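You operate a simulated robot arm through the tools that you are given. There is no shell and no other tool.

You are at the controls of a simulated robot arm. One attempt, no reset.

TASK
Start the chain drive, halt it by its stop, then reset the stop.
Fine: one start only; drive switch off before the stop is twisted out. Where these are worked on the way, their far stop is far enough and under half their travel is too little: drive switch.

It is judged by the outcome, as a careful person would: the job done as asked, and still so three seconds after it is handed in. It fails if anything else is knocked over, pushed out of place, dropped, spilled or broken.

THE ROBOT
A 7-joint arm with a two-finger parallel gripper, fixed in place. Base frame: the origin is on the floor under the middle of its stand, x ahead of it, y to its left, z up. Units: m, degrees, N and s.
With the tool pointing down near the work surface it reaches from about 0.3 to 0.7 m from the base axis. Its first joint turns from -66.0 to 66.0 degrees. Payload 1.57 kg.
The tool frame sits at the grasp point between the pads (the TCP): z along the fingers, y along the line on which they close. The tips reach 0.03 m beyond it. The gripper opens to 0.11 m. The fingers are 0.024 m wide and 0.012 m thick; the gripper's body (0.048 by 0.112 m) begins 0.078 m behind the TCP.
Orientation is told as [roll, pitch, yaw] about the base's x, y, z axes, in that order, counted from this pose: with the fingers straight down and closing along the base's y, the tool's x points along the base's -x, its y along +y and its z along -z.

THE INTERFACE
- The arm moves only by the tool step_arm. Its argument "series" is one flat list of numbers, 7 for each row, row after row: the turn, a rotation vector about the tool's x, y, z in degrees, then the shift along the tool's x, y, z in m, then the opening, from 0 (shut) to 1 (fully open). In form: [rx, ry, rz, tx, ty, tz, claw, rx, ry, rz, tx, ty, tz, claw, ...]. A call has 1 to 20 rows; each row shifts and turns the commanded pose from where the row before left it, along the tool's axes as they then stand. Rows are played at 5 a second. More than 0.05 m and 8.6 degrees between two rows, or a gripper value outside its range, and nothing of the call is played. A pose out of reach is approached as far as the arm can. The call stops where the force on the tool passes 40 N (or 10 N more than at its start, if that is more) or the arm is blocked; 0.2 s more then pass. Each finger travels about 0.108 m/s and halts on what it meets, pressing with about 38 N; the grip force reading is that of the motor and also rises with nothing between the fingers. The clock runs only during rows and for 0.2 s after the last one: add rows that do not move to give the fingers time. The reply holds the time, the measured pose of the TCP, the force on the tool along the base axes, the opening and the grip force, in the units named above and with some noise, with the torque about the TCP (base axes, N m) and any sound that the robot's microphone picked up, and new pictures: "views" is both (left out), scene, wrist or none.
- Cameras (640 x 400 px; columns grow to the right, rows downward): "scene" is fixed at [0.1728, -0.4015, 1.402]; the picture's right is [0.69, -0.73, 0.00], its down [-0.43, -0.40, -0.81] and it looks along [0.59, 0.56, -0.59] (base axes); focal length 353 px, centre (320, 200). "wrist" rides on the gripper at [0.07, 0.016, -0.141] in the tool frame; the picture's right is [-0.23, 0.97, 0.00], its down [-0.85, -0.20, -0.48] and it looks along [-0.47, -0.11, 0.88] (tool axes); focal length 222 px, centre (320, 200). There is no depth. A picture from a camera that has moved, and an enlarged one, comes with that camera's place and axes in the base frame and with its lens.
- inspect(camera, box): a new picture of the part [left, top, right, bottom] of that camera's present view, enlarged. No time passes.
- hand_in(): hands the job in; it is judged then, once.

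Places have to be worked out from the pictures, the camera data and where the tool is seen. Open the gripper and draw the arm clear of the work before you hand the job in, unless the task says otherwise.

The tools are called after "Call:" as a command line: name --argument value ..., lists and objects as JSON in quotes. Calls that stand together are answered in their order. step_arm: Moves the arm, as the interface text tells. Its arguments: {"type":"object","properties":{"series":{"type":"array","items":{"type":"number"}},"views":{"type":"string","enum":["both","scene","wrist","none"]}},"required":["series"]} The other tools are called the same way: inspect (camera, box) takes an enlarged picture of a part of a camera's view; hand_in () hands the job in.

At the start:

```text
t: 0.0
position: [0.3777, -0.1136, 1.0933]
tool_rot: [0.0, 0.0, 0.1]
ft_force: [-0.1, -0.9, -0.4]
moment: [0.0, -0.01, 0.01]
gripper_width: 0.1098
finger_force: 0.1
```

scene: 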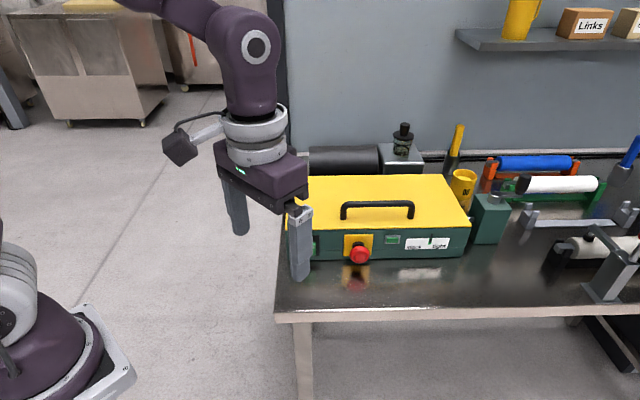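
wrist: 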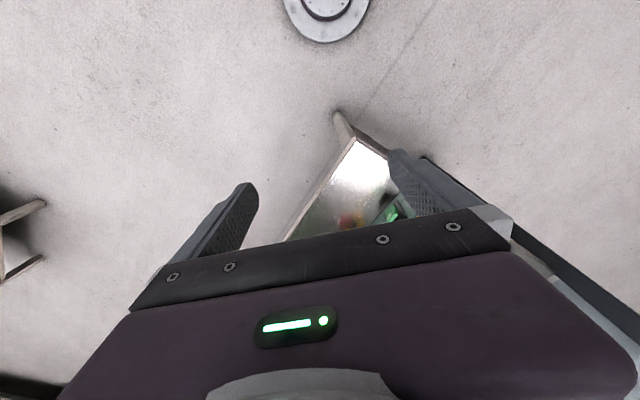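

I'll begin with a closer look at the drive box and its controls before moving anything.

Call:
inspect --camera "scene" --box '[280, 160, 500, 300]'

Call:
inspect --camera "scene" --box '[320, 220, 400, 270]'

Call:
inspect --camera "scene" --box '[380, 220, 480, 270]'

```text
2.86 times, centred on (390, 230) of scene
camera zoom: at [0.1728, -0.4015, 1.402], right [0.69, -0.73, 0.0], down [-0.43, -0.4, -0.81], along [0.59, 0.56, -0.59], focal length 1009 px, centre (120, 114)
```

zoom: 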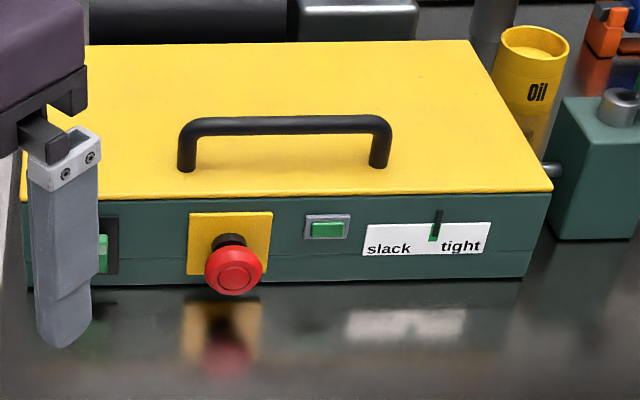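

```text
8.00 times, centred on (360, 245) of scene
camera zoom: at [0.1728, -0.4015, 1.402], right [0.69, -0.73, 0.0], down [-0.43, -0.4, -0.81], along [0.59, 0.56, -0.59], focal length 2824 px, centre (0, -160)
```

zoom: 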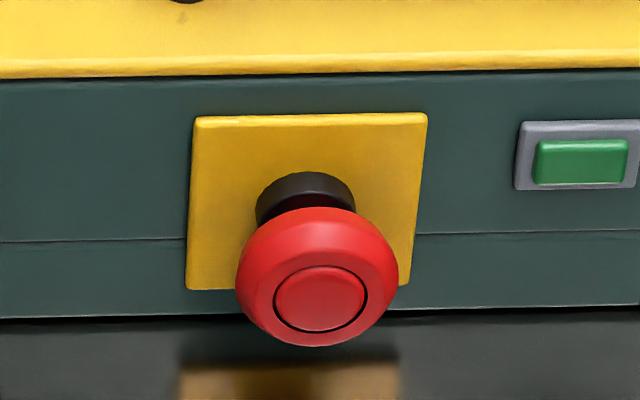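

```text
6.40 times, centred on (430, 245) of scene
camera zoom: at [0.1728, -0.4015, 1.402], right [0.69, -0.73, 0.0], down [-0.43, -0.4, -0.81], along [0.59, 0.56, -0.59], focal length 2260 px, centre (-384, -88)
```

zoom: 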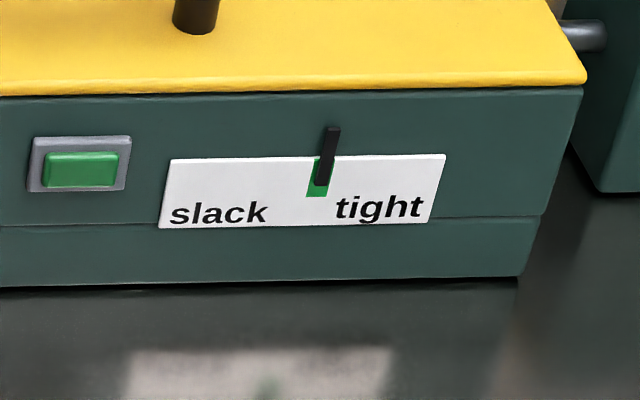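

The gripper hides a green control at the left of the box front. The table top looks to be near z≈0.85, with the box front facing about [-0.7,-0.7,0] (toward the scene camera). I'll shift the arm to the left, out of the line of sight, to see the whole panel.

Call:
step_arm --series '[0, 0, 0, 0.01, 0.04, -0.01, 1, 0, 0, 0, 0.01, 0.04, -0.01, 1, 0, 0, 0, 0.01, 0.04, -0.01, 1, 0, 0, 0, 0.01, 0.04, -0.01, 1, 0, 0, 0, 0, 0, 0, 1]' --views "both"

```text
t: 1.2
position: [0.3359, 0.0501, 1.1314]
tool_rot: [0.0, 0.1, 0.0]
ft_force: [-0.6, -0.7, 0.1]
moment: [-0.01, -0.02, 0.01]
gripper_width: 0.1103
finger_force: 0.0
camera wrist: at [0.2672, 0.0668, 1.2735], right [0.23, 0.97, 0.0], down [0.85, -0.2, 0.48], along [0.47, -0.11, -0.88], focal length 222 px, centre (320, 200)
```

scene: 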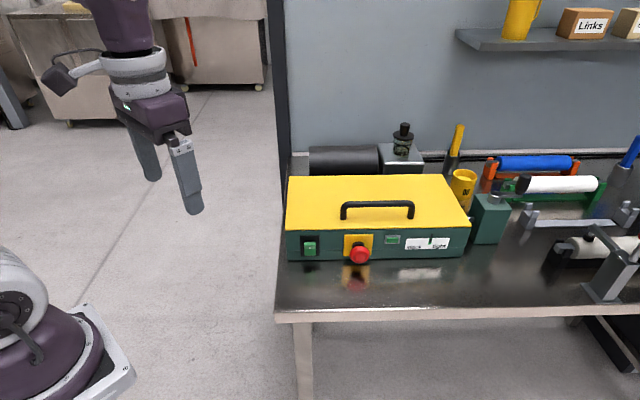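
wrist: 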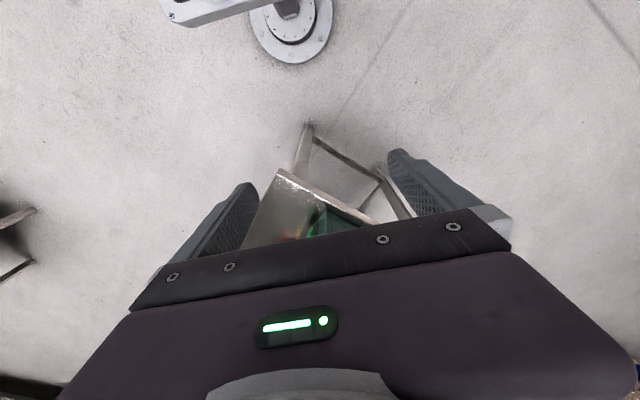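

Now the whole panel is visible; I'll zoom in on the left green control and the rest of the panel.

Call:
inspect --camera "scene" --box '[285, 220, 349, 270]'

Call:
inspect --camera "scene" --box '[280, 165, 480, 290]'

Call:
inspect --camera "scene" --box '[370, 110, 530, 260]'

Call:
inspect --camera "scene" --box '[480, 120, 640, 310]'

Call:
inspect --camera "wrist" --box '[240, 160, 400, 260]'

```text
8.00 times, centred on (317, 245) of scene
camera zoom: at [0.1728, -0.4015, 1.402], right [0.69, -0.73, 0.0], down [-0.43, -0.4, -0.81], along [0.59, 0.56, -0.59], focal length 2824 px, centre (344, -160)
```

zoom: 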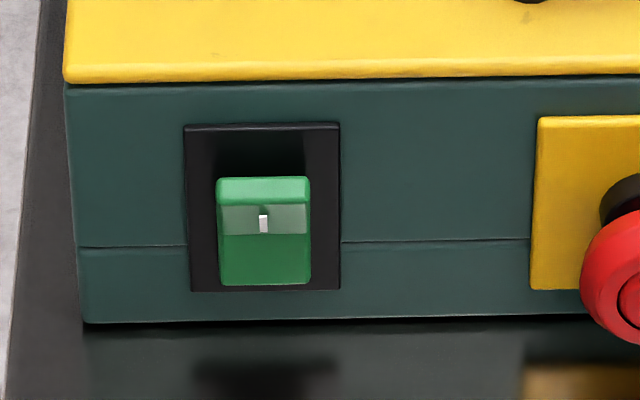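

```text
3.20 times, centred on (380, 228) of scene
camera zoom: at [0.1728, -0.4015, 1.402], right [0.69, -0.73, 0.0], down [-0.43, -0.4, -0.81], along [0.59, 0.56, -0.59], focal length 1130 px, centre (128, 112)
```

zoom: 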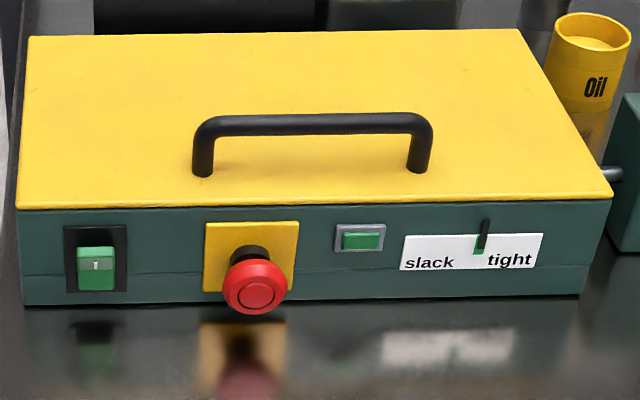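

```text
2.67 times, centred on (450, 185) of scene
camera zoom: at [0.1728, -0.4015, 1.402], right [0.69, -0.73, 0.0], down [-0.43, -0.4, -0.81], along [0.59, 0.56, -0.59], focal length 942 px, centre (-27, 240)
```

zoom: 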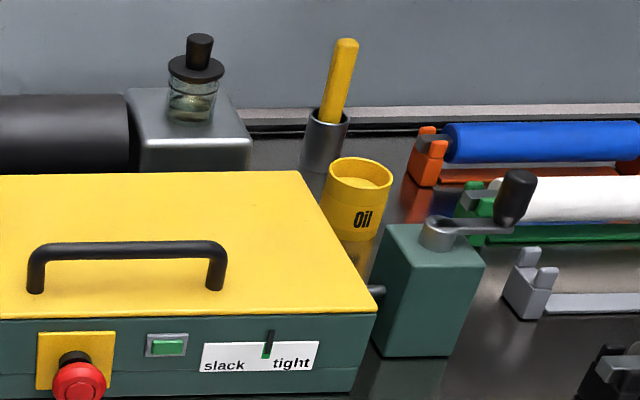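

```text
2.11 times, centred on (560, 215) of scene
camera zoom: at [0.1728, -0.4015, 1.402], right [0.69, -0.73, 0.0], down [-0.43, -0.4, -0.81], along [0.59, 0.56, -0.59], focal length 743 px, centre (-185, 168)
```

zoom: 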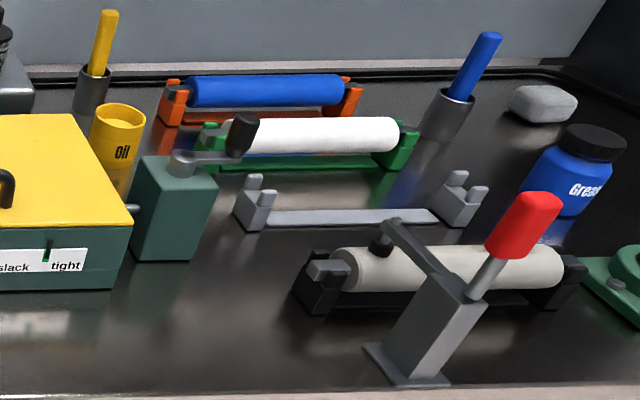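

```text
4.00 times, centred on (320, 210) of wrist
camera zoom: at [0.2672, 0.0668, 1.2735], right [0.23, 0.97, 0.0], down [0.85, -0.2, 0.48], along [0.47, -0.11, -0.88], focal length 888 px, centre (320, 160)
```

zoom: 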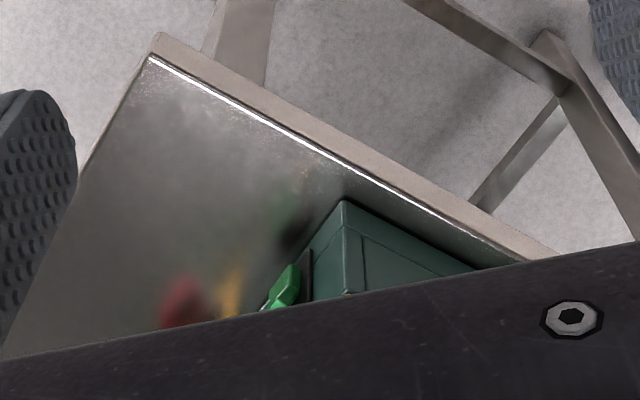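

The left control is a green rocker in a black bezel, marked "I"; the stop is the red mushroom, which stands out now, and the green window in a grey bezel is probably a lamp or button. I'll turn the gripper about its own axis so that the camera ends on top when I later pitch toward the panel.

Call:
step_arm --series '[0, 0, 8.4, 0, 0, 0, 1, 0, 0, 8.4, 0, 0, 0, 1, 0, 0, 8.4, 0, 0, 0, 1, 0, 0, 8.4, 0, 0, 0, 1, 0, 0, 8.4, 0, 0, 0, 1, 0, 0, 8.4, 0, 0, 0, 1, 0, 0, 8.4, 0, 0, 0, 1, 0, 0, 8.4, 0, 0, 0, 1, 0, 0, 8.4, 0, 0, 0, 1, 0, 0, 8.4, 0, 0, 0, 1, 0, 0, 8.4, 0, 0, 0, 1, 0, 0, 8.4, 0, 0, 0, 1, 0, 0, 8.4, 0, 0, 0, 1, 0, 0, 8.4, 0, 0, 0, 1, 0, 0, 8.4, 0, 0, 0, 1, 0, 0, 8.4, 0, 0, 0, 1, 0, 0, 0, 0, 0, 0, 1]' --views "both"

```text
t: 4.8
position: [0.337, 0.0469, 1.1341]
tool_rot: [0.0, 0.1, -134.4]
ft_force: [0.2, -0.9, 0.3]
moment: [-0.01, -0.02, -0.03]
gripper_width: 0.1099
finger_force: 0.0
camera wrist: at [0.3969, 0.0843, 1.2755], right [0.54, -0.84, 0.0], down [-0.74, -0.47, 0.48], along [-0.4, -0.26, -0.88], focal length 222 px, centre (320, 200)
```

scene: 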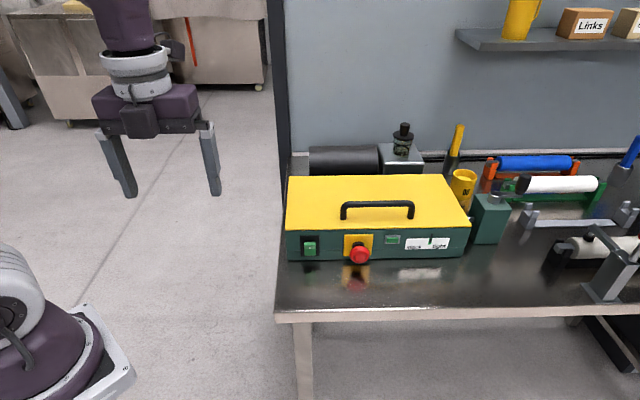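
wrist: 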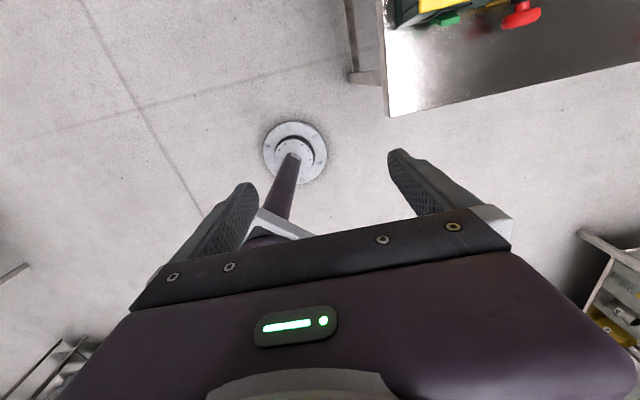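

The turn worked and the camera now faces the panel side. Next I move the TCP to about [0.38,-0.22] in front of the table, still high, then pitch up in stages.

Call:
step_arm --series '[0, 0, 0, -0.02, 0.027, 0, 1, 0, 0, 0, -0.02, 0.027, 0, 1, 0, 0, 0, -0.02, 0.027, 0, 1, 0, 0, 0, -0.02, 0.027, 0, 1, 0, 0, 0, -0.02, 0.027, 0, 1, 0, 0, 0, -0.02, 0.027, 0, 1, 0, 0, 0, -0.02, 0.027, 0, 1, 0, 0, 0, -0.02, 0.027, 0, 1, 0, 8, 0, 0, 0, 0, 1, 0, 8, 0, 0, 0, 0, 1, 0, 8, 0, 0, 0, 0, 1, 0, 8, 0, 0, 0, 0, 1, 0, 0, 0, 0, 0, 0, 1]' --views "both"

```text
t: 7.6
position: [0.381, -0.2195, 1.1345]
tool_rot: [0.1, 32.2, -134.3]
ft_force: [0.0, 0.1, 0.1]
moment: [-0.01, -0.02, 0.0]
gripper_width: 0.1099
finger_force: 0.0
camera wrist: at [0.3812, -0.2412, 1.2909], right [0.56, -0.82, -0.12], down [-0.83, -0.56, -0.05], along [-0.03, 0.13, -0.99], focal length 222 px, centre (320, 200)
```

scene: 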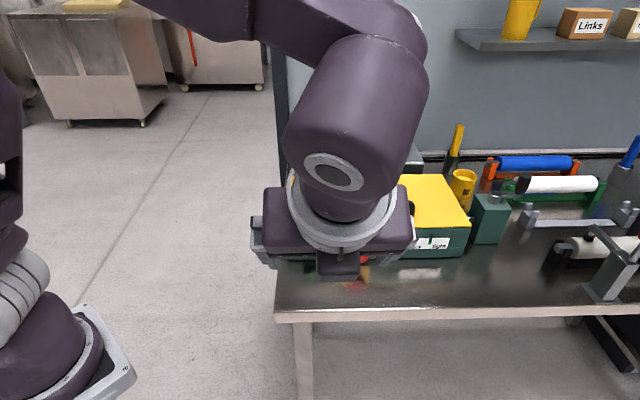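
wrist: 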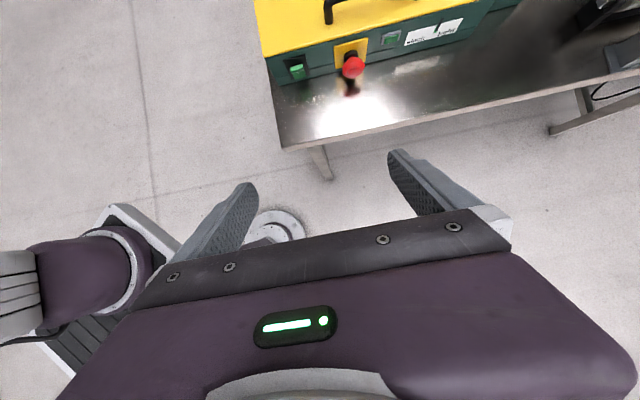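

The arm follows well. I continue pitching to nearly horizontal, staying at this height in front of the table.

Call:
step_arm --series '[0, 8.25, 0, 0, 0, 0, 1, 0, 8.25, 0, 0, 0, 0, 1, 0, 8.25, 0, 0, 0, 0, 1, 0, 8.25, 0, 0, 0, 0, 1, 0, 8.25, 0, 0, 0, 0, 1, 0, 8.25, 0, 0, 0, 0, 1, 0, 8.25, 0, 0, 0, 0, 1, 0, 0, 0, 0, 0, 0, 1]' --views "both"

```text
t: 9.4
position: [0.3796, -0.2192, 1.1328]
tool_rot: [18.3, 89.7, -116.0]
ft_force: [-0.9, 0.8, -0.3]
moment: [0.0, -0.01, 0.01]
gripper_width: 0.1102
finger_force: 0.1
camera wrist: at [0.2926, -0.3313, 1.2037], right [0.7, -0.68, -0.23], down [-0.48, -0.2, -0.85], along [0.54, 0.7, -0.47], focal length 222 px, centre (320, 200)
```

scene: 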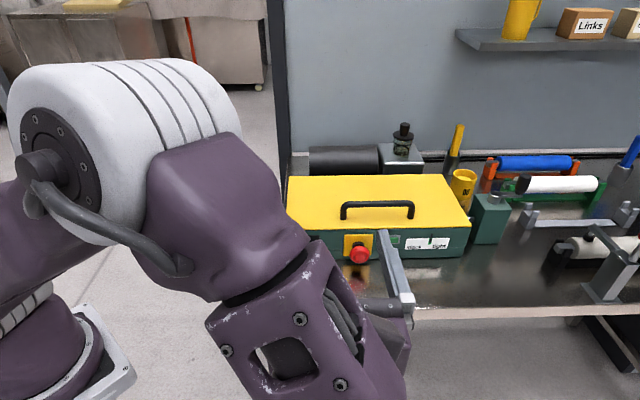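
wrist: 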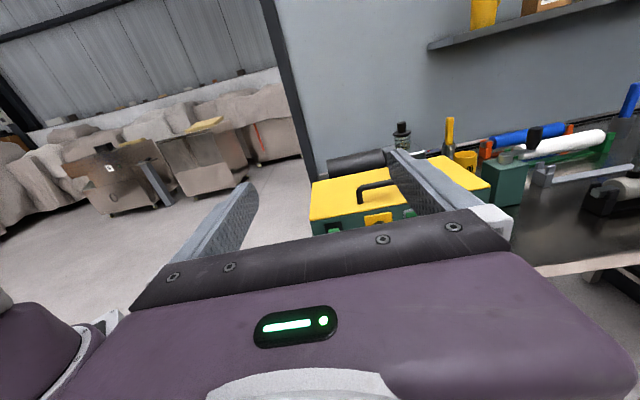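

The tool is now horizontal facing the panel with the camera on top. I estimate the rocker at about [0.562,-0.024,0.89] and the stop at about [0.60,-0.107,0.89]; I'll lower straight down, clear of the table edge, to view the panel up close.

Call:
step_arm --series '[0, 0, 0, -0.036, 0, 0, 1, 0, 0, 0, -0.036, 0, 0, 1, 0, 0, 0, -0.036, 0, 0, 1, 0, 0, 0, -0.036, 0, 0, 1, 0, 0, 0, -0.036, 0, 0, 1, 0, 0, 0, 0, 0, 0, 1]' --views "both"

```text
t: 10.8
position: [0.378, -0.2174, 0.9539]
tool_rot: [7.7, 89.7, -126.6]
ft_force: [-0.7, 0.5, 0.0]
moment: [0.0, 0.04, -0.02]
gripper_width: 0.1099
finger_force: 0.1
camera wrist: at [0.2915, -0.3302, 1.0244], right [0.7, -0.68, -0.23], down [-0.48, -0.21, -0.85], along [0.53, 0.7, -0.47], focal length 222 px, centre (320, 200)
```

scene: 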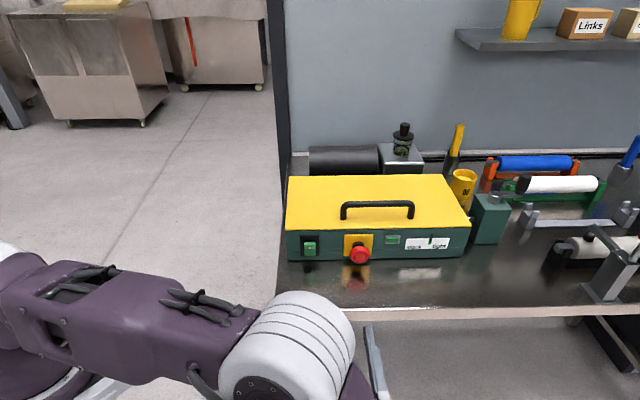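
wrist: 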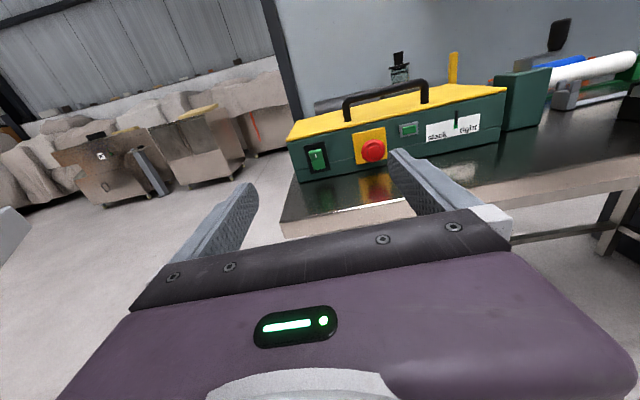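

The panel is now in clear view from the wrist camera. I'll enlarge the rocker, stop and lamp.

Call:
inspect --camera "wrist" --box '[290, 130, 350, 185]'

Call:
inspect --camera "wrist" --box '[280, 100, 520, 240]'

Call:
inspect --camera "wrist" --box '[345, 110, 425, 170]'

```text
7.27 times, centred on (320, 158) of wrist
camera zoom: at [0.2915, -0.3302, 1.0244], right [0.7, -0.68, -0.23], down [-0.48, -0.21, -0.85], along [0.53, 0.7, -0.47], focal length 1615 px, centre (320, 509)
```

zoom: 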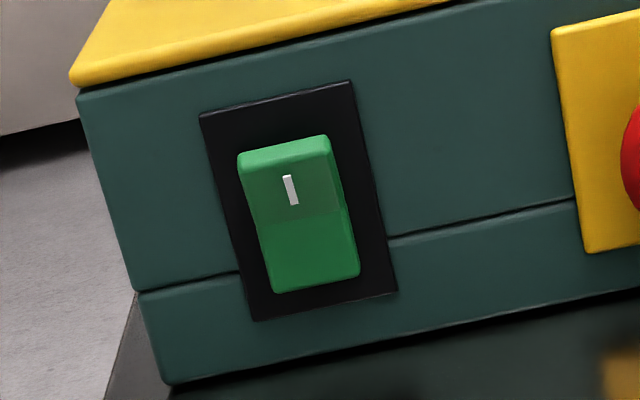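

```text
2.67 times, centred on (400, 170) of wrist
camera zoom: at [0.2915, -0.3302, 1.0244], right [0.7, -0.68, -0.23], down [-0.48, -0.21, -0.85], along [0.53, 0.7, -0.47], focal length 592 px, centre (107, 280)
```

zoom: 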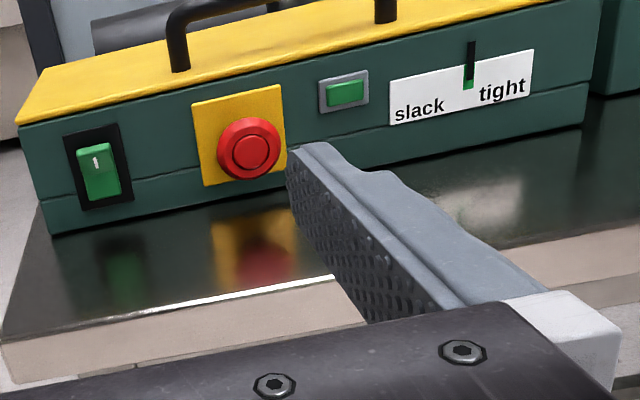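

```text
6.67 times, centred on (385, 140) of wrist
camera zoom: at [0.2915, -0.3302, 1.0244], right [0.7, -0.68, -0.23], down [-0.48, -0.21, -0.85], along [0.53, 0.7, -0.47], focal length 1481 px, centre (-113, 600)
```

zoom: 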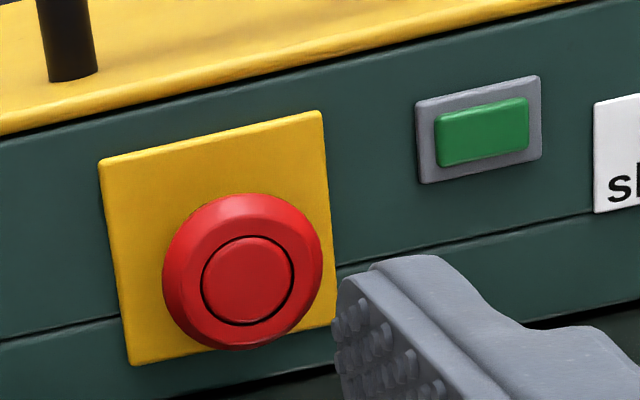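

The panel is clear. Triangulating from both cameras gives these positions:
- **Table:** top at z≈0.855.
- **Box face:** about 0.375 m along f=[.707,.707].
- **Rocker:** centre at e≈0.399 along [.707,-.707], z≈0.877–0.913. Its "I" (top) end stands about 8 mm further out than the bottom, so the switch is off.

I'll close the fingers, tilt 20° down and bring the tip to just in front of the rocker's upper end.

Call:
step_arm --series '[-0.7, -6.7, 0, 0, 0, 0, 0, 0, -6.7, 0, 0, 0, 0, 0, 0, -6.6, 0, 0, 0, 0, 0, 0, 0, 0, 0.006, -0.0044, 0.034, 0, 0, 0, 0, 0.006, -0.0044, 0.034, 0, 0, 0, 0, 0.006, -0.0044, 0.034, 0, 0, 0, 0, 0.006, -0.0044, 0.034, 0, 0, 0, 0, 0.006, -0.0044, 0.034, 0, 0, 0, 0, 0, 0, 0, 0, 0, 0, 0, 0, 0, 0, 0]' --views "both"

```text
t: 13.0
position: [0.4834, -0.0842, 0.9229]
tool_rot: [0.3, 69.8, -134.9]
ft_force: [0.0, -0.4, -1.2]
moment: [-0.02, -0.05, -0.02]
gripper_width: 0.0
finger_force: 21.0
camera wrist: at [0.4187, -0.1719, 1.0379], right [0.63, -0.74, -0.21], down [-0.67, -0.39, -0.64], along [0.39, 0.54, -0.74], focal length 222 px, centre (320, 200)
```

scene: 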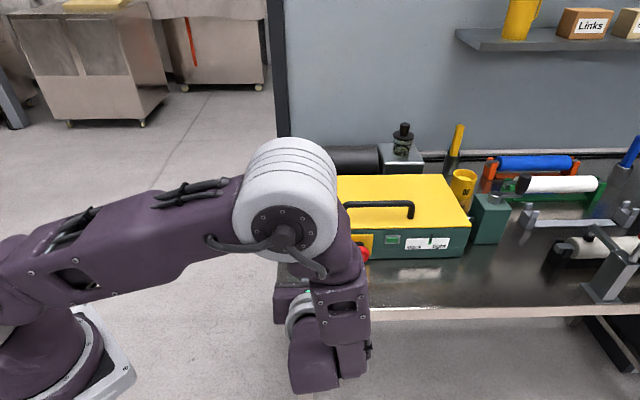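
wrist: 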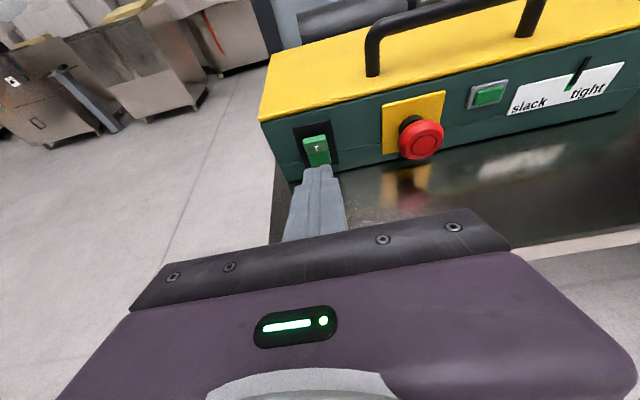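

The TCP is at f≈0.282, e≈0.401, z≈0.923, so the tip is roughly 4–5 cm from the rocker. I'll check alignment up close.

Call:
inspect --camera "wrist" --box '[270, 105, 370, 205]'

Call:
inspect --camera "wrist" --box '[370, 70, 530, 170]'

```text
4.00 times, centred on (320, 155) of wrist
camera zoom: at [0.4187, -0.1719, 1.0379], right [0.63, -0.74, -0.21], down [-0.67, -0.39, -0.64], along [0.39, 0.54, -0.74], focal length 888 px, centre (320, 380)
```

zoom: 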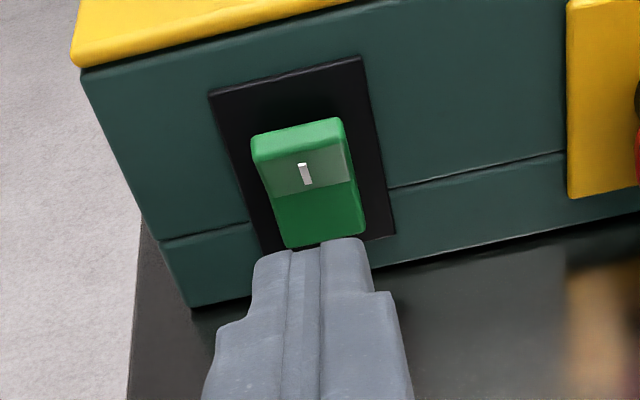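

```text
4.00 times, centred on (450, 120) of wrist
camera zoom: at [0.4187, -0.1719, 1.0379], right [0.63, -0.74, -0.21], down [-0.67, -0.39, -0.64], along [0.39, 0.54, -0.74], focal length 888 px, centre (-200, 520)
```

zoom: 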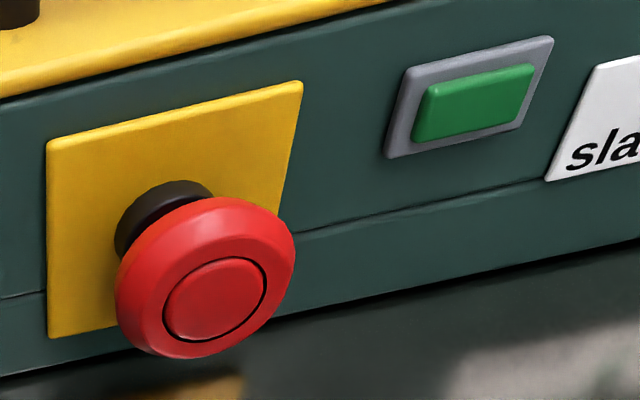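

The tip lines up with the rocker (e≈0.400 for both) at the height of the upper half. I'll advance horizontally, with small steps at the end, and watch the force.

Call:
step_arm --series '[0, 0, 0, 0.0045, 0, 0.0167, 0, 0, 0, 0, 0.0045, 0, 0.0167, 0, 0, 0, 0, 0.001, 0, 0.0028, 0, 0, 0, 0, 0.001, 0, 0.0028, 0, 0, 0, 0, 0.001, 0, 0.0028, 0, 0, 0, 0, 0.001, 0, 0.0028, 0, 0, 0, 0, 0, 0, 0, 0]' --views "both"

```text
t: 14.6
position: [0.5156, -0.0513, 0.9205]
tool_rot: [0.1, 69.8, -134.8]
ft_force: [-0.1, 0.2, 0.2]
moment: [-0.01, 0.0, -0.01]
gripper_width: 0.0002
finger_force: 20.9
camera wrist: at [0.4514, -0.1395, 1.0349], right [0.63, -0.74, -0.21], down [-0.67, -0.39, -0.64], along [0.39, 0.54, -0.74], focal length 222 px, centre (320, 200)
```

scene: 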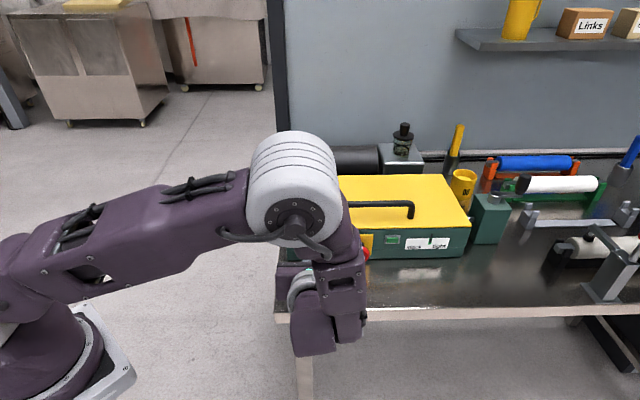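
wrist: 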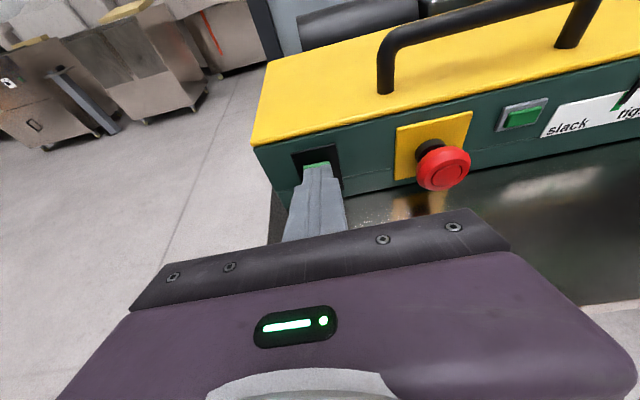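

No contact yet; the tip is at about f≈0.357, z≈0.910, right at the rocker. I'll go on with 2.5 mm steps.

Call:
step_arm --series '[0, 0, 0, 0.00086, 0, 0.00235, 0, 0, 0, 0, 0.00086, 0, 0.00235, 0, 0, 0, 0, 0, 0, 0, 0]' --views "wrist"

Call:
inspect --camera "wrist" --box '[270, 120, 370, 200]'

```text
t: 15.4
position: [0.5208, -0.047, 0.9189]
tool_rot: [0.3, 69.8, -134.8]
ft_force: [-3.4, -2.4, 6.1]
moment: [0.15, -0.07, 0.07]
gripper_width: 0.0
finger_force: 21.4
camera wrist: at [0.4555, -0.1356, 1.0345], right [0.63, -0.74, -0.21], down [-0.67, -0.39, -0.64], along [0.39, 0.54, -0.74], focal length 222 px, centre (320, 200)
```

wrist: 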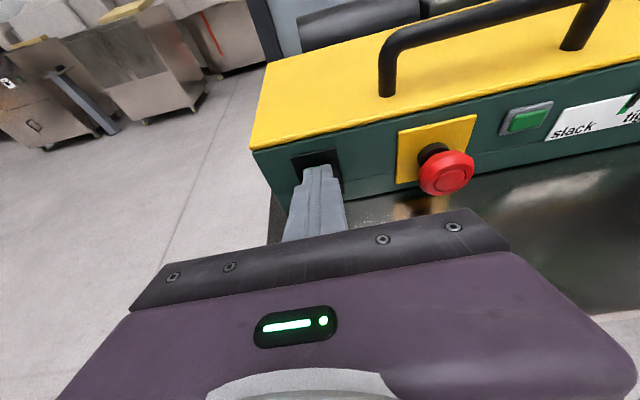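

```text
5.00 times, centred on (320, 160) of wrist
camera zoom: at [0.4555, -0.1356, 1.0345], right [0.63, -0.74, -0.21], down [-0.67, -0.39, -0.64], along [0.39, 0.54, -0.74], focal length 1111 px, centre (320, 400)
```

zoom: 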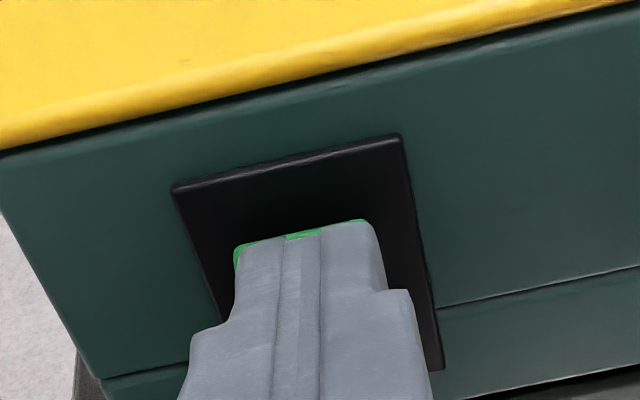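

Contact: about 4 N back and 6 N up, consistent with the rocker starting to turn, and no sound yet. I'll keep pressing in small steps.

Call:
step_arm --series '[0, 0, 0, 0.0007, 0, 0.0019, 0, 0, 0, 0, 0.0007, 0, 0.0019, 0, 0, 0, 0, 0, 0, 0, 0]' --views "both"

Call:
inspect --camera "wrist" --box '[270, 90, 590, 220]'

```text
t: 16.2
position: [0.5226, -0.044, 0.9185]
tool_rot: [0.2, 69.7, -134.9]
ft_force: [-0.9, 0.2, 0.1]
moment: [0.0, -0.01, -0.02]
gripper_width: 0.0001
finger_force: 21.1
camera wrist: at [0.4577, -0.1321, 1.034], right [0.63, -0.74, -0.21], down [-0.67, -0.39, -0.64], along [0.39, 0.54, -0.74], focal length 222 px, centre (320, 200)
```

scene: 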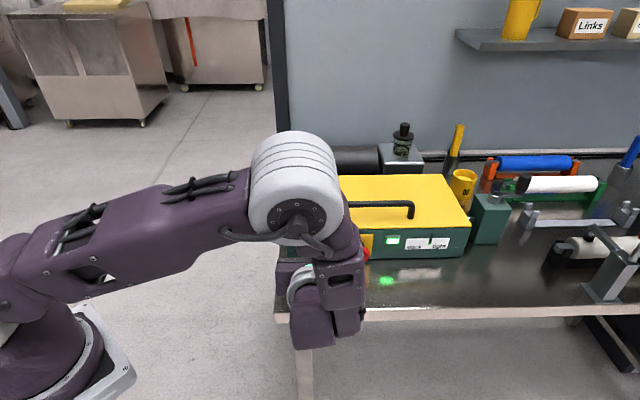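
wrist: 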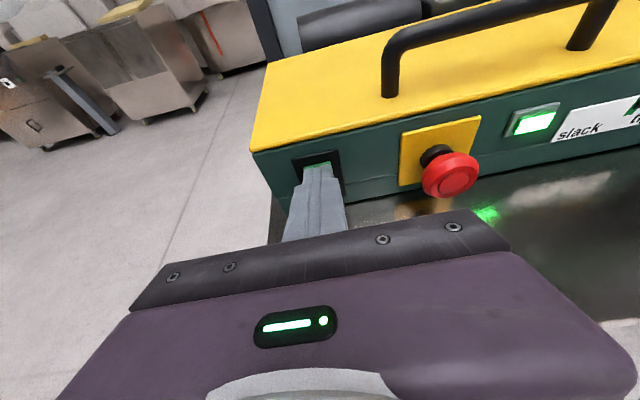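

```text
2.00 times, centred on (430, 155) of wrist
camera zoom: at [0.4577, -0.1321, 1.034], right [0.63, -0.74, -0.21], down [-0.67, -0.39, -0.64], along [0.39, 0.54, -0.74], focal length 444 px, centre (100, 290)
```

zoom: 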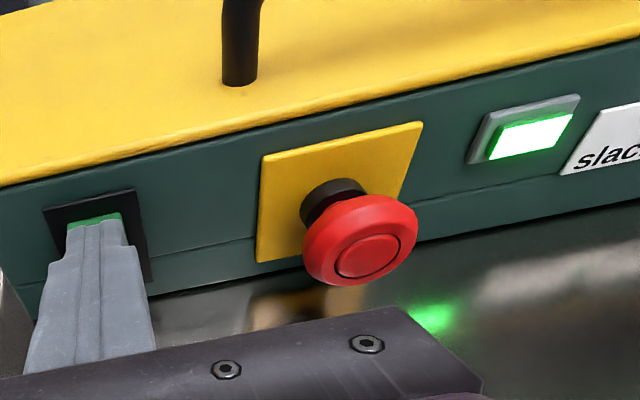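

The rocker snapped over, force dropped to zero and the lamp lit bright green: the drive is running. Now I back straight off, level the tool and line up with the stop (front centre about f=0.340, e=0.499, z=0.896), staying about 3 cm away.

Call:
step_arm --series '[0, 0, 0, -0.0103, 0, -0.0282, 0, 0, 0, 0, -0.0103, 0, -0.0282, 0, 0, 6.7, 0, 0, 0.033, 0, 0, 0, 6.7, 0, 0, 0.033, 0, 0, 0, 6.7, 0, 0, 0.032, 0, 0, 0, 0, 0, -0.011, 0, 0, 0, 0, 0, 0, -0.011, 0, 0, 0, 0, 0, 0, 0, 0, 0, 0]' --views "both"

Call:
inspect --camera "wrist" --box '[220, 90, 420, 215]'

```text
t: 18.0
position: [0.5523, -0.1556, 0.898]
tool_rot: [27.4, 89.8, -107.7]
ft_force: [0.2, 0.1, 0.1]
moment: [0.01, 0.0, 0.01]
gripper_width: 0.0001
finger_force: 21.5
camera wrist: at [0.4637, -0.2674, 0.9682], right [0.69, -0.69, -0.23], down [-0.48, -0.2, -0.85], along [0.54, 0.7, -0.47], focal length 222 px, centre (320, 200)
```

scene: 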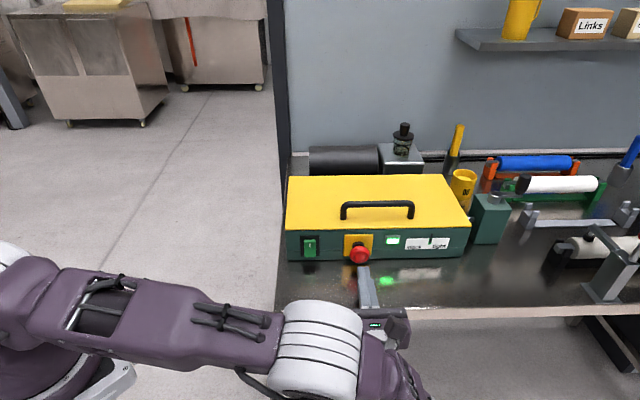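
wrist: 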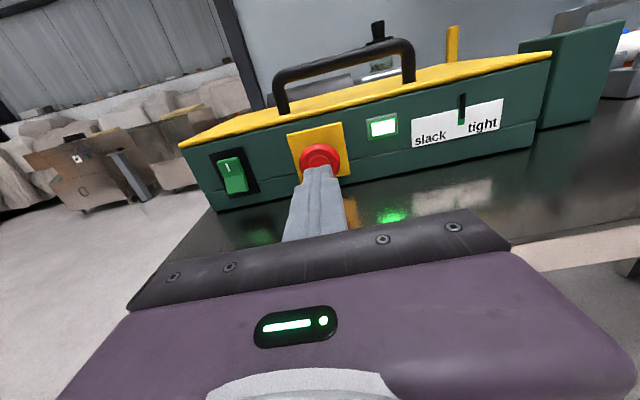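

```text
3.20 times, centred on (320, 152) of wrist
camera zoom: at [0.4637, -0.2674, 0.9682], right [0.69, -0.69, -0.23], down [-0.48, -0.2, -0.85], along [0.54, 0.7, -0.47], focal length 711 px, centre (320, 352)
```

zoom: 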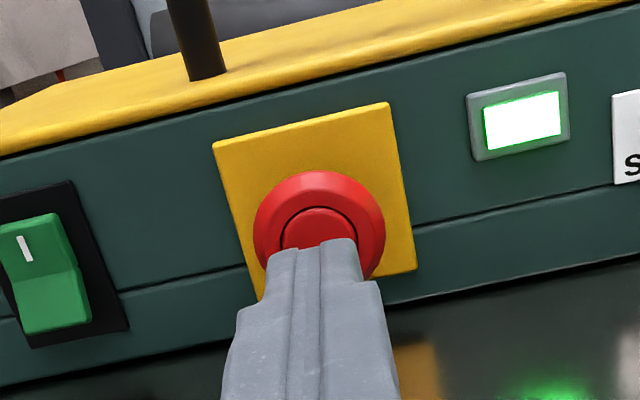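

The rocker now shows its "I" end in and the lamp is lit, so the drive is running. The closed tip is at e≈0.5006, z≈0.898, centred on the stop and about 3 cm off; I'll push forward, using small steps near contact.

Call:
step_arm --series '[0, 0, 0, -0.001, -0.0005, 0.012, 0, 0, 0, 0, 0, 0, 0.012, 0, 0, 0, 0, 0, 0, 0.003, 0, 0, 0, 0, 0, 0, 0.003, 0, 0, 0, 0, 0, 0, 0.003, 0, 0, 0, 0, 0, 0, 0, 0]' --views "both"

```text
t: 19.4
position: [0.5737, -0.1336, 0.8963]
tool_rot: [22.9, 89.8, -112.2]
ft_force: [-0.6, 0.4, 0.4]
moment: [-0.02, 0.0, 0.02]
gripper_width: 0.0
finger_force: 21.1
camera wrist: at [0.4856, -0.2448, 0.9669], right [0.69, -0.69, -0.23], down [-0.48, -0.2, -0.85], along [0.54, 0.7, -0.47], focal length 222 px, centre (320, 200)
```

scene: 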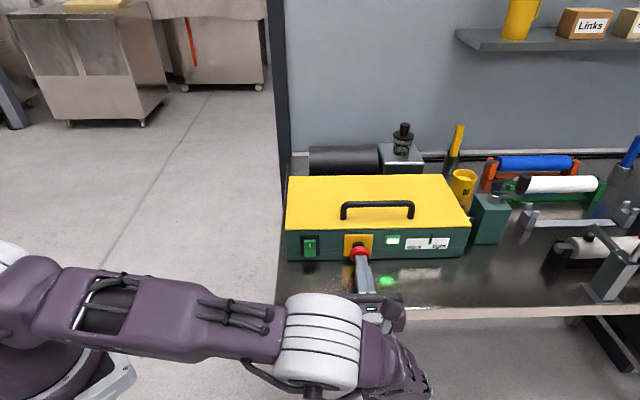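
wrist: 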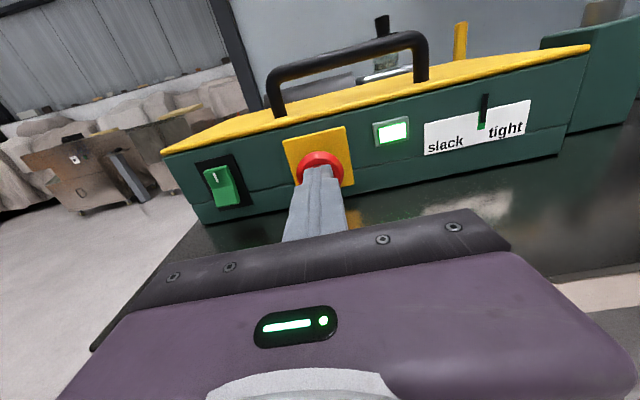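

No contact force yet; the tip is at f≈0.341, at the stop's face. I'll continue with small steps.

Call:
step_arm --series '[0, 0, 0, 0, 0, 0.003, 0, 0, 0, 0, 0, 0, 0.003, 0, 0, 0, 0, 0, 0, 0, 0]' --views "both"

```text
t: 20.2
position: [0.5769, -0.1293, 0.8977]
tool_rot: [23.8, 89.8, -111.2]
ft_force: [-2.7, -7.0, -0.6]
moment: [-0.01, 0.01, -0.11]
gripper_width: 0.0002
finger_force: 21.0
camera wrist: at [0.4892, -0.2406, 0.9672], right [0.69, -0.69, -0.23], down [-0.48, -0.2, -0.85], along [0.54, 0.69, -0.47], focal length 222 px, centre (320, 200)
```

scene: 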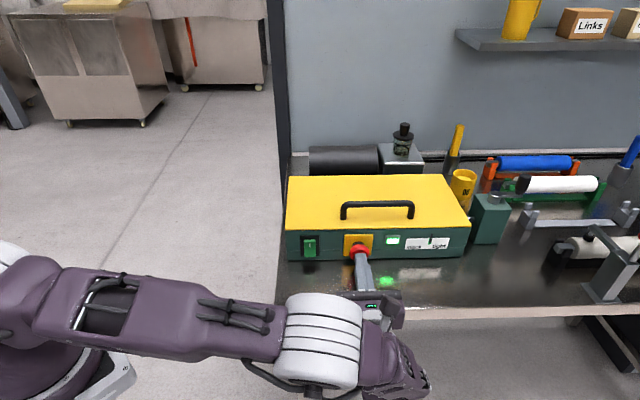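
wrist: 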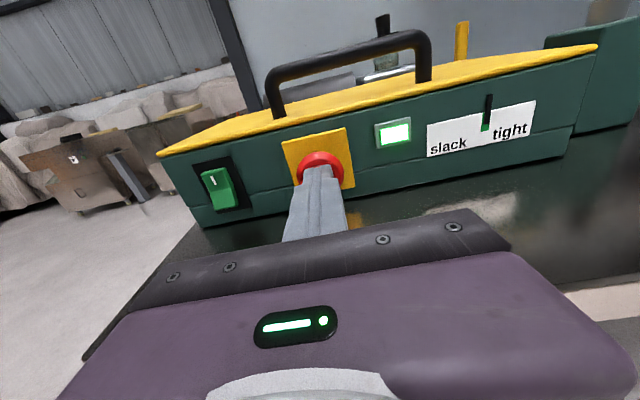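

Contact with about 7 N of push-back on the stop; the lamp is still lit. I continue pressing in small steps until it latches.

Call:
step_arm --series '[0, 0, 0, 0, 0, 0.0025, 0, 0, 0, 0, 0, 0, 0.0025, 0, 0, 0, 0, 0, 0, 0, 0]' --views "both"

```text
t: 21.1
position: [0.5794, -0.1281, 0.8976]
tool_rot: [22.9, 89.9, -112.3]
ft_force: [-12.0, -9.3, 4.1]
moment: [0.17, 0.01, 0.07]
gripper_width: 0.0001
finger_force: 21.3
stopped in row 3: the force on the tool passed its limit at 41 N (the readings are from after the stop); the commanded pose is now the measured one
camera wrist: at [0.4908, -0.2384, 0.9674], right [0.69, -0.69, -0.23], down [-0.48, -0.2, -0.85], along [0.55, 0.69, -0.47], focal length 222 px, centre (320, 200)
```

scene: 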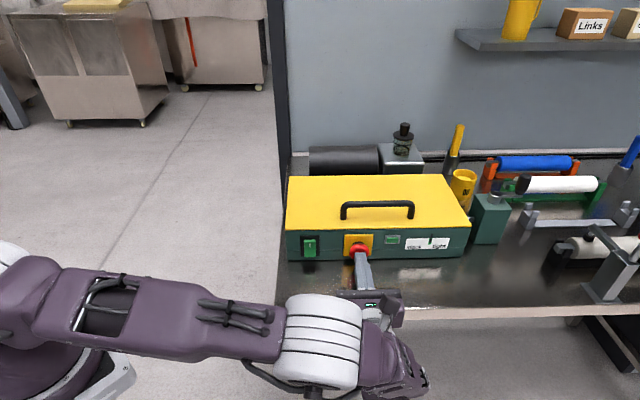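
wrist: 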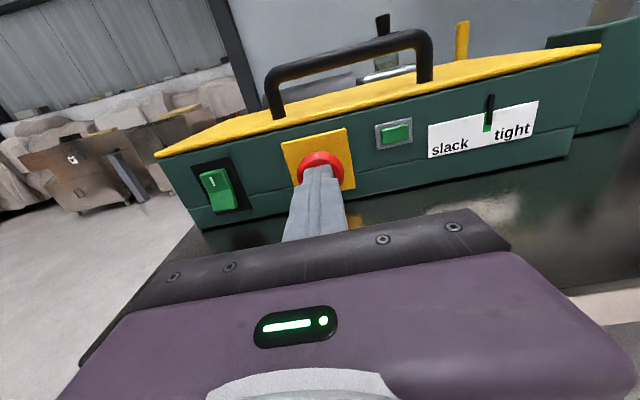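

The lamp went out and the push hit its end stop (41 N): the stop has halted the drive. I'll back straight off and look at whether it stays latched.

Call:
step_arm --series '[0, 0, 0, 0, 0, -0.01, 0, 0, 0, 0, 0, 0, -0.03, 0, 0, 0, 0, 0, 0, -0.02, 0, 0, 0, 0, 0, 0, 0, 0]' --views "both"

Call:
inspect --camera "scene" --box '[285, 220, 405, 270]'

Call:
inspect --camera "wrist" --box '[200, 90, 420, 215]'

```text
t: 22.1
position: [0.5364, -0.1705, 0.8966]
tool_rot: [17.1, 89.7, -118.1]
ft_force: [0.0, 0.6, 0.3]
moment: [0.03, 0.01, 0.0]
gripper_width: 0.0001
finger_force: 21.3
camera wrist: at [0.4475, -0.2814, 0.9673], right [0.69, -0.69, -0.23], down [-0.48, -0.2, -0.85], along [0.55, 0.69, -0.47], focal length 222 px, centre (320, 200)
```

scene: 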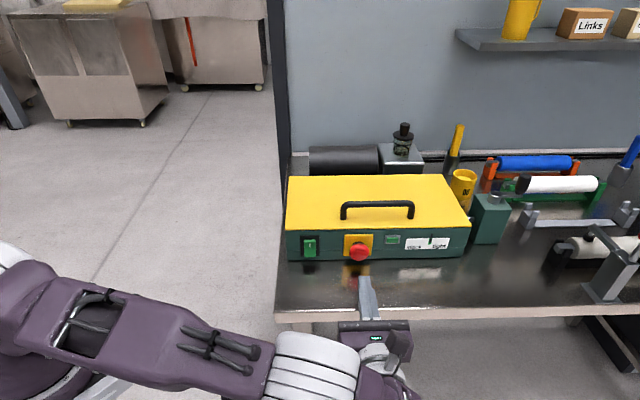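
wrist: 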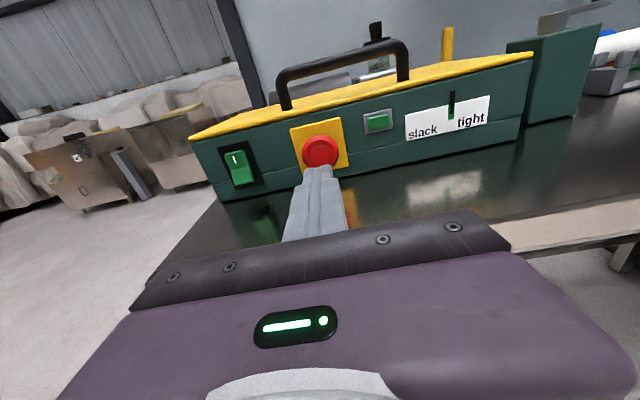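

```text
5.33 times, centred on (345, 245) of scene
camera zoom: at [0.1728, -0.4015, 1.402], right [0.69, -0.73, 0.0], down [-0.43, -0.4, -0.81], along [0.59, 0.56, -0.59], focal length 1883 px, centre (187, -40)
```

zoom: 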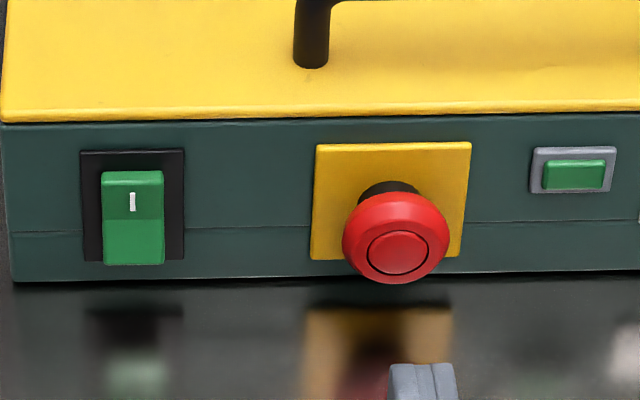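

```text
2.91 times, centred on (310, 152) of wrist
camera zoom: at [0.4475, -0.2814, 0.9673], right [0.69, -0.69, -0.23], down [-0.48, -0.2, -0.85], along [0.55, 0.69, -0.47], focal length 646 px, centre (349, 338)
```

zoom: 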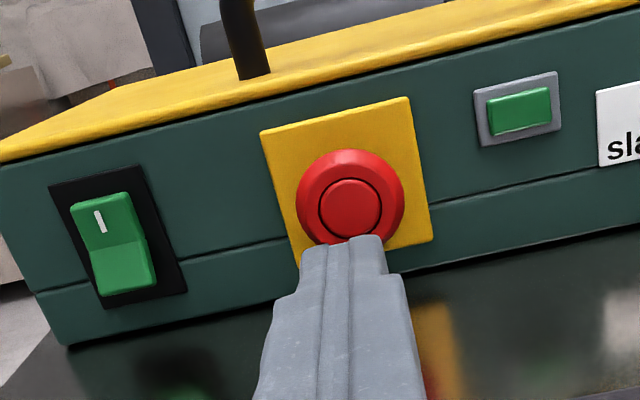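

The stop is latched about 8 mm in, and the lamp stays off. Next I switch the drive switch off by pressing its lower end, which now stands out at about z≈0.881, f≈0.359. I tilt 12° down to keep the gripper body off the table and move to e≈0.400, just in front of it.

Call:
step_arm --series '[0, -6, 0, 0, -0.034, 0, 0, 0, -6, 0, 0, -0.033, 0, 0, 0, 0, 0, 0, -0.033, 0, 0, 0, 0, 0, -0.00225, 0, 0.0245, 0, 0, 0, 0, -0.00225, 0, 0.0245, 0, 0, 0, 0, 0, 0, 0, 0]' --views "both"

Call:
inspect --camera "wrist" --box '[240, 90, 440, 215]'

```text
t: 23.5
position: [0.4991, -0.0662, 0.8816]
tool_rot: [0.5, 77.8, -134.6]
ft_force: [0.1, -0.4, 0.4]
moment: [0.01, 0.0, 0.03]
gripper_width: 0.0001
finger_force: 21.6
camera wrist: at [0.4235, -0.1635, 0.9801], right [0.65, -0.72, -0.22], down [-0.6, -0.32, -0.73], along [0.46, 0.61, -0.64], focal length 222 px, centre (320, 200)
```

scene: 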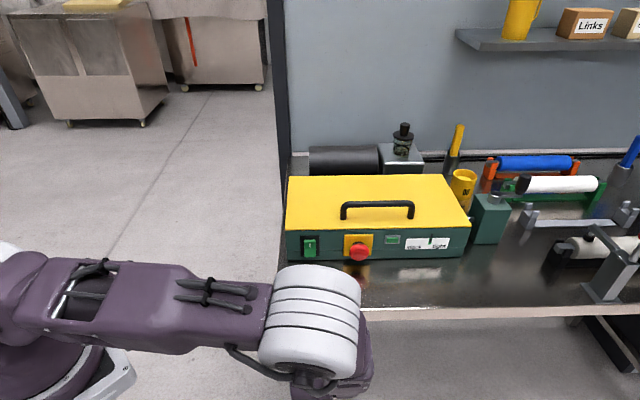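
wrist: 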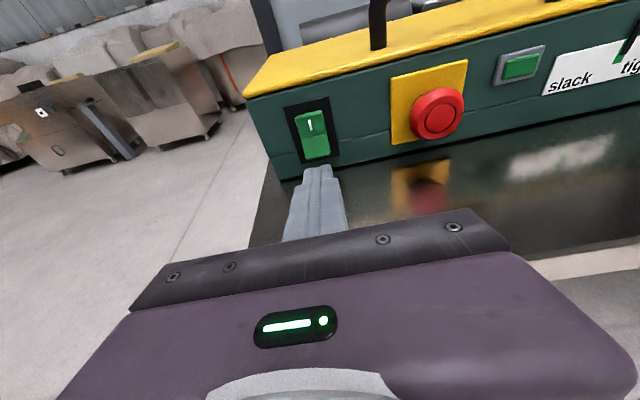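

```text
3.20 times, centred on (340, 152) of wrist
camera zoom: at [0.4235, -0.1635, 0.9801], right [0.65, -0.72, -0.22], down [-0.6, -0.32, -0.73], along [0.46, 0.61, -0.64], focal length 711 px, centre (256, 352)
```

zoom: 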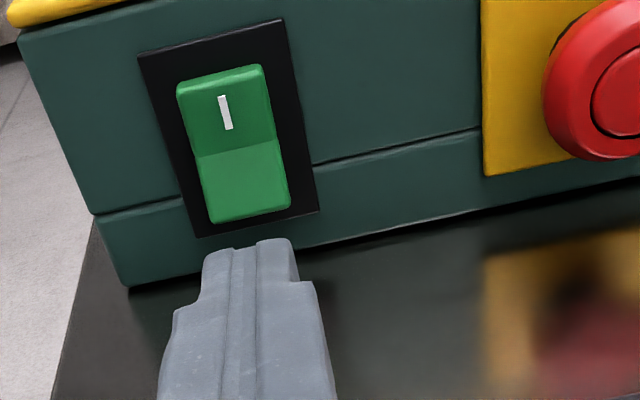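

Aligned: e≈0.400, tip at f≈0.335, z≈0.875. I advance horizontally to touch the lower half of the rocker, checking force.

Call:
step_arm --series '[0, 0, 0, 0.0019, 0, 0.0088, 0, 0, 0, 0, 0.0019, 0, 0.0088, 0, 0, 0, 0, 0.0006, 0, 0.0029, 0, 0, 0, 0, 0.0006, 0, 0.0029, 0, 0, 0, 0, 0, 0, 0, 0]' --views "wrist"

Call:
inspect --camera "wrist" --box '[250, 100, 390, 200]'

```text
t: 24.7
position: [0.516, -0.0487, 0.8822]
tool_rot: [0.5, 77.6, -134.8]
ft_force: [0.3, -0.3, -0.1]
moment: [0.01, -0.07, 0.03]
gripper_width: 0.0
finger_force: 21.6
camera wrist: at [0.441, -0.1471, 0.9804], right [0.65, -0.73, -0.22], down [-0.6, -0.32, -0.73], along [0.46, 0.61, -0.64], focal length 222 px, centre (320, 200)
```

wrist: 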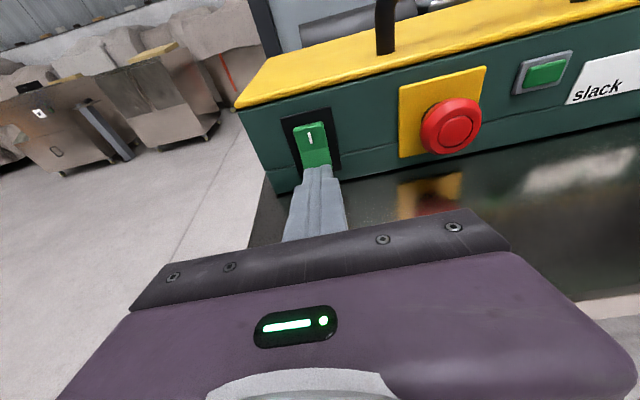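

```text
4.00 times, centred on (320, 150) of wrist
camera zoom: at [0.441, -0.1471, 0.9804], right [0.65, -0.73, -0.22], down [-0.6, -0.32, -0.73], along [0.46, 0.61, -0.64], focal length 888 px, centre (320, 400)
```

zoom: 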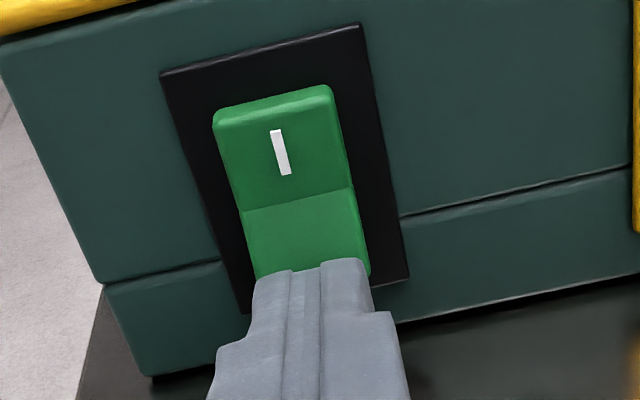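

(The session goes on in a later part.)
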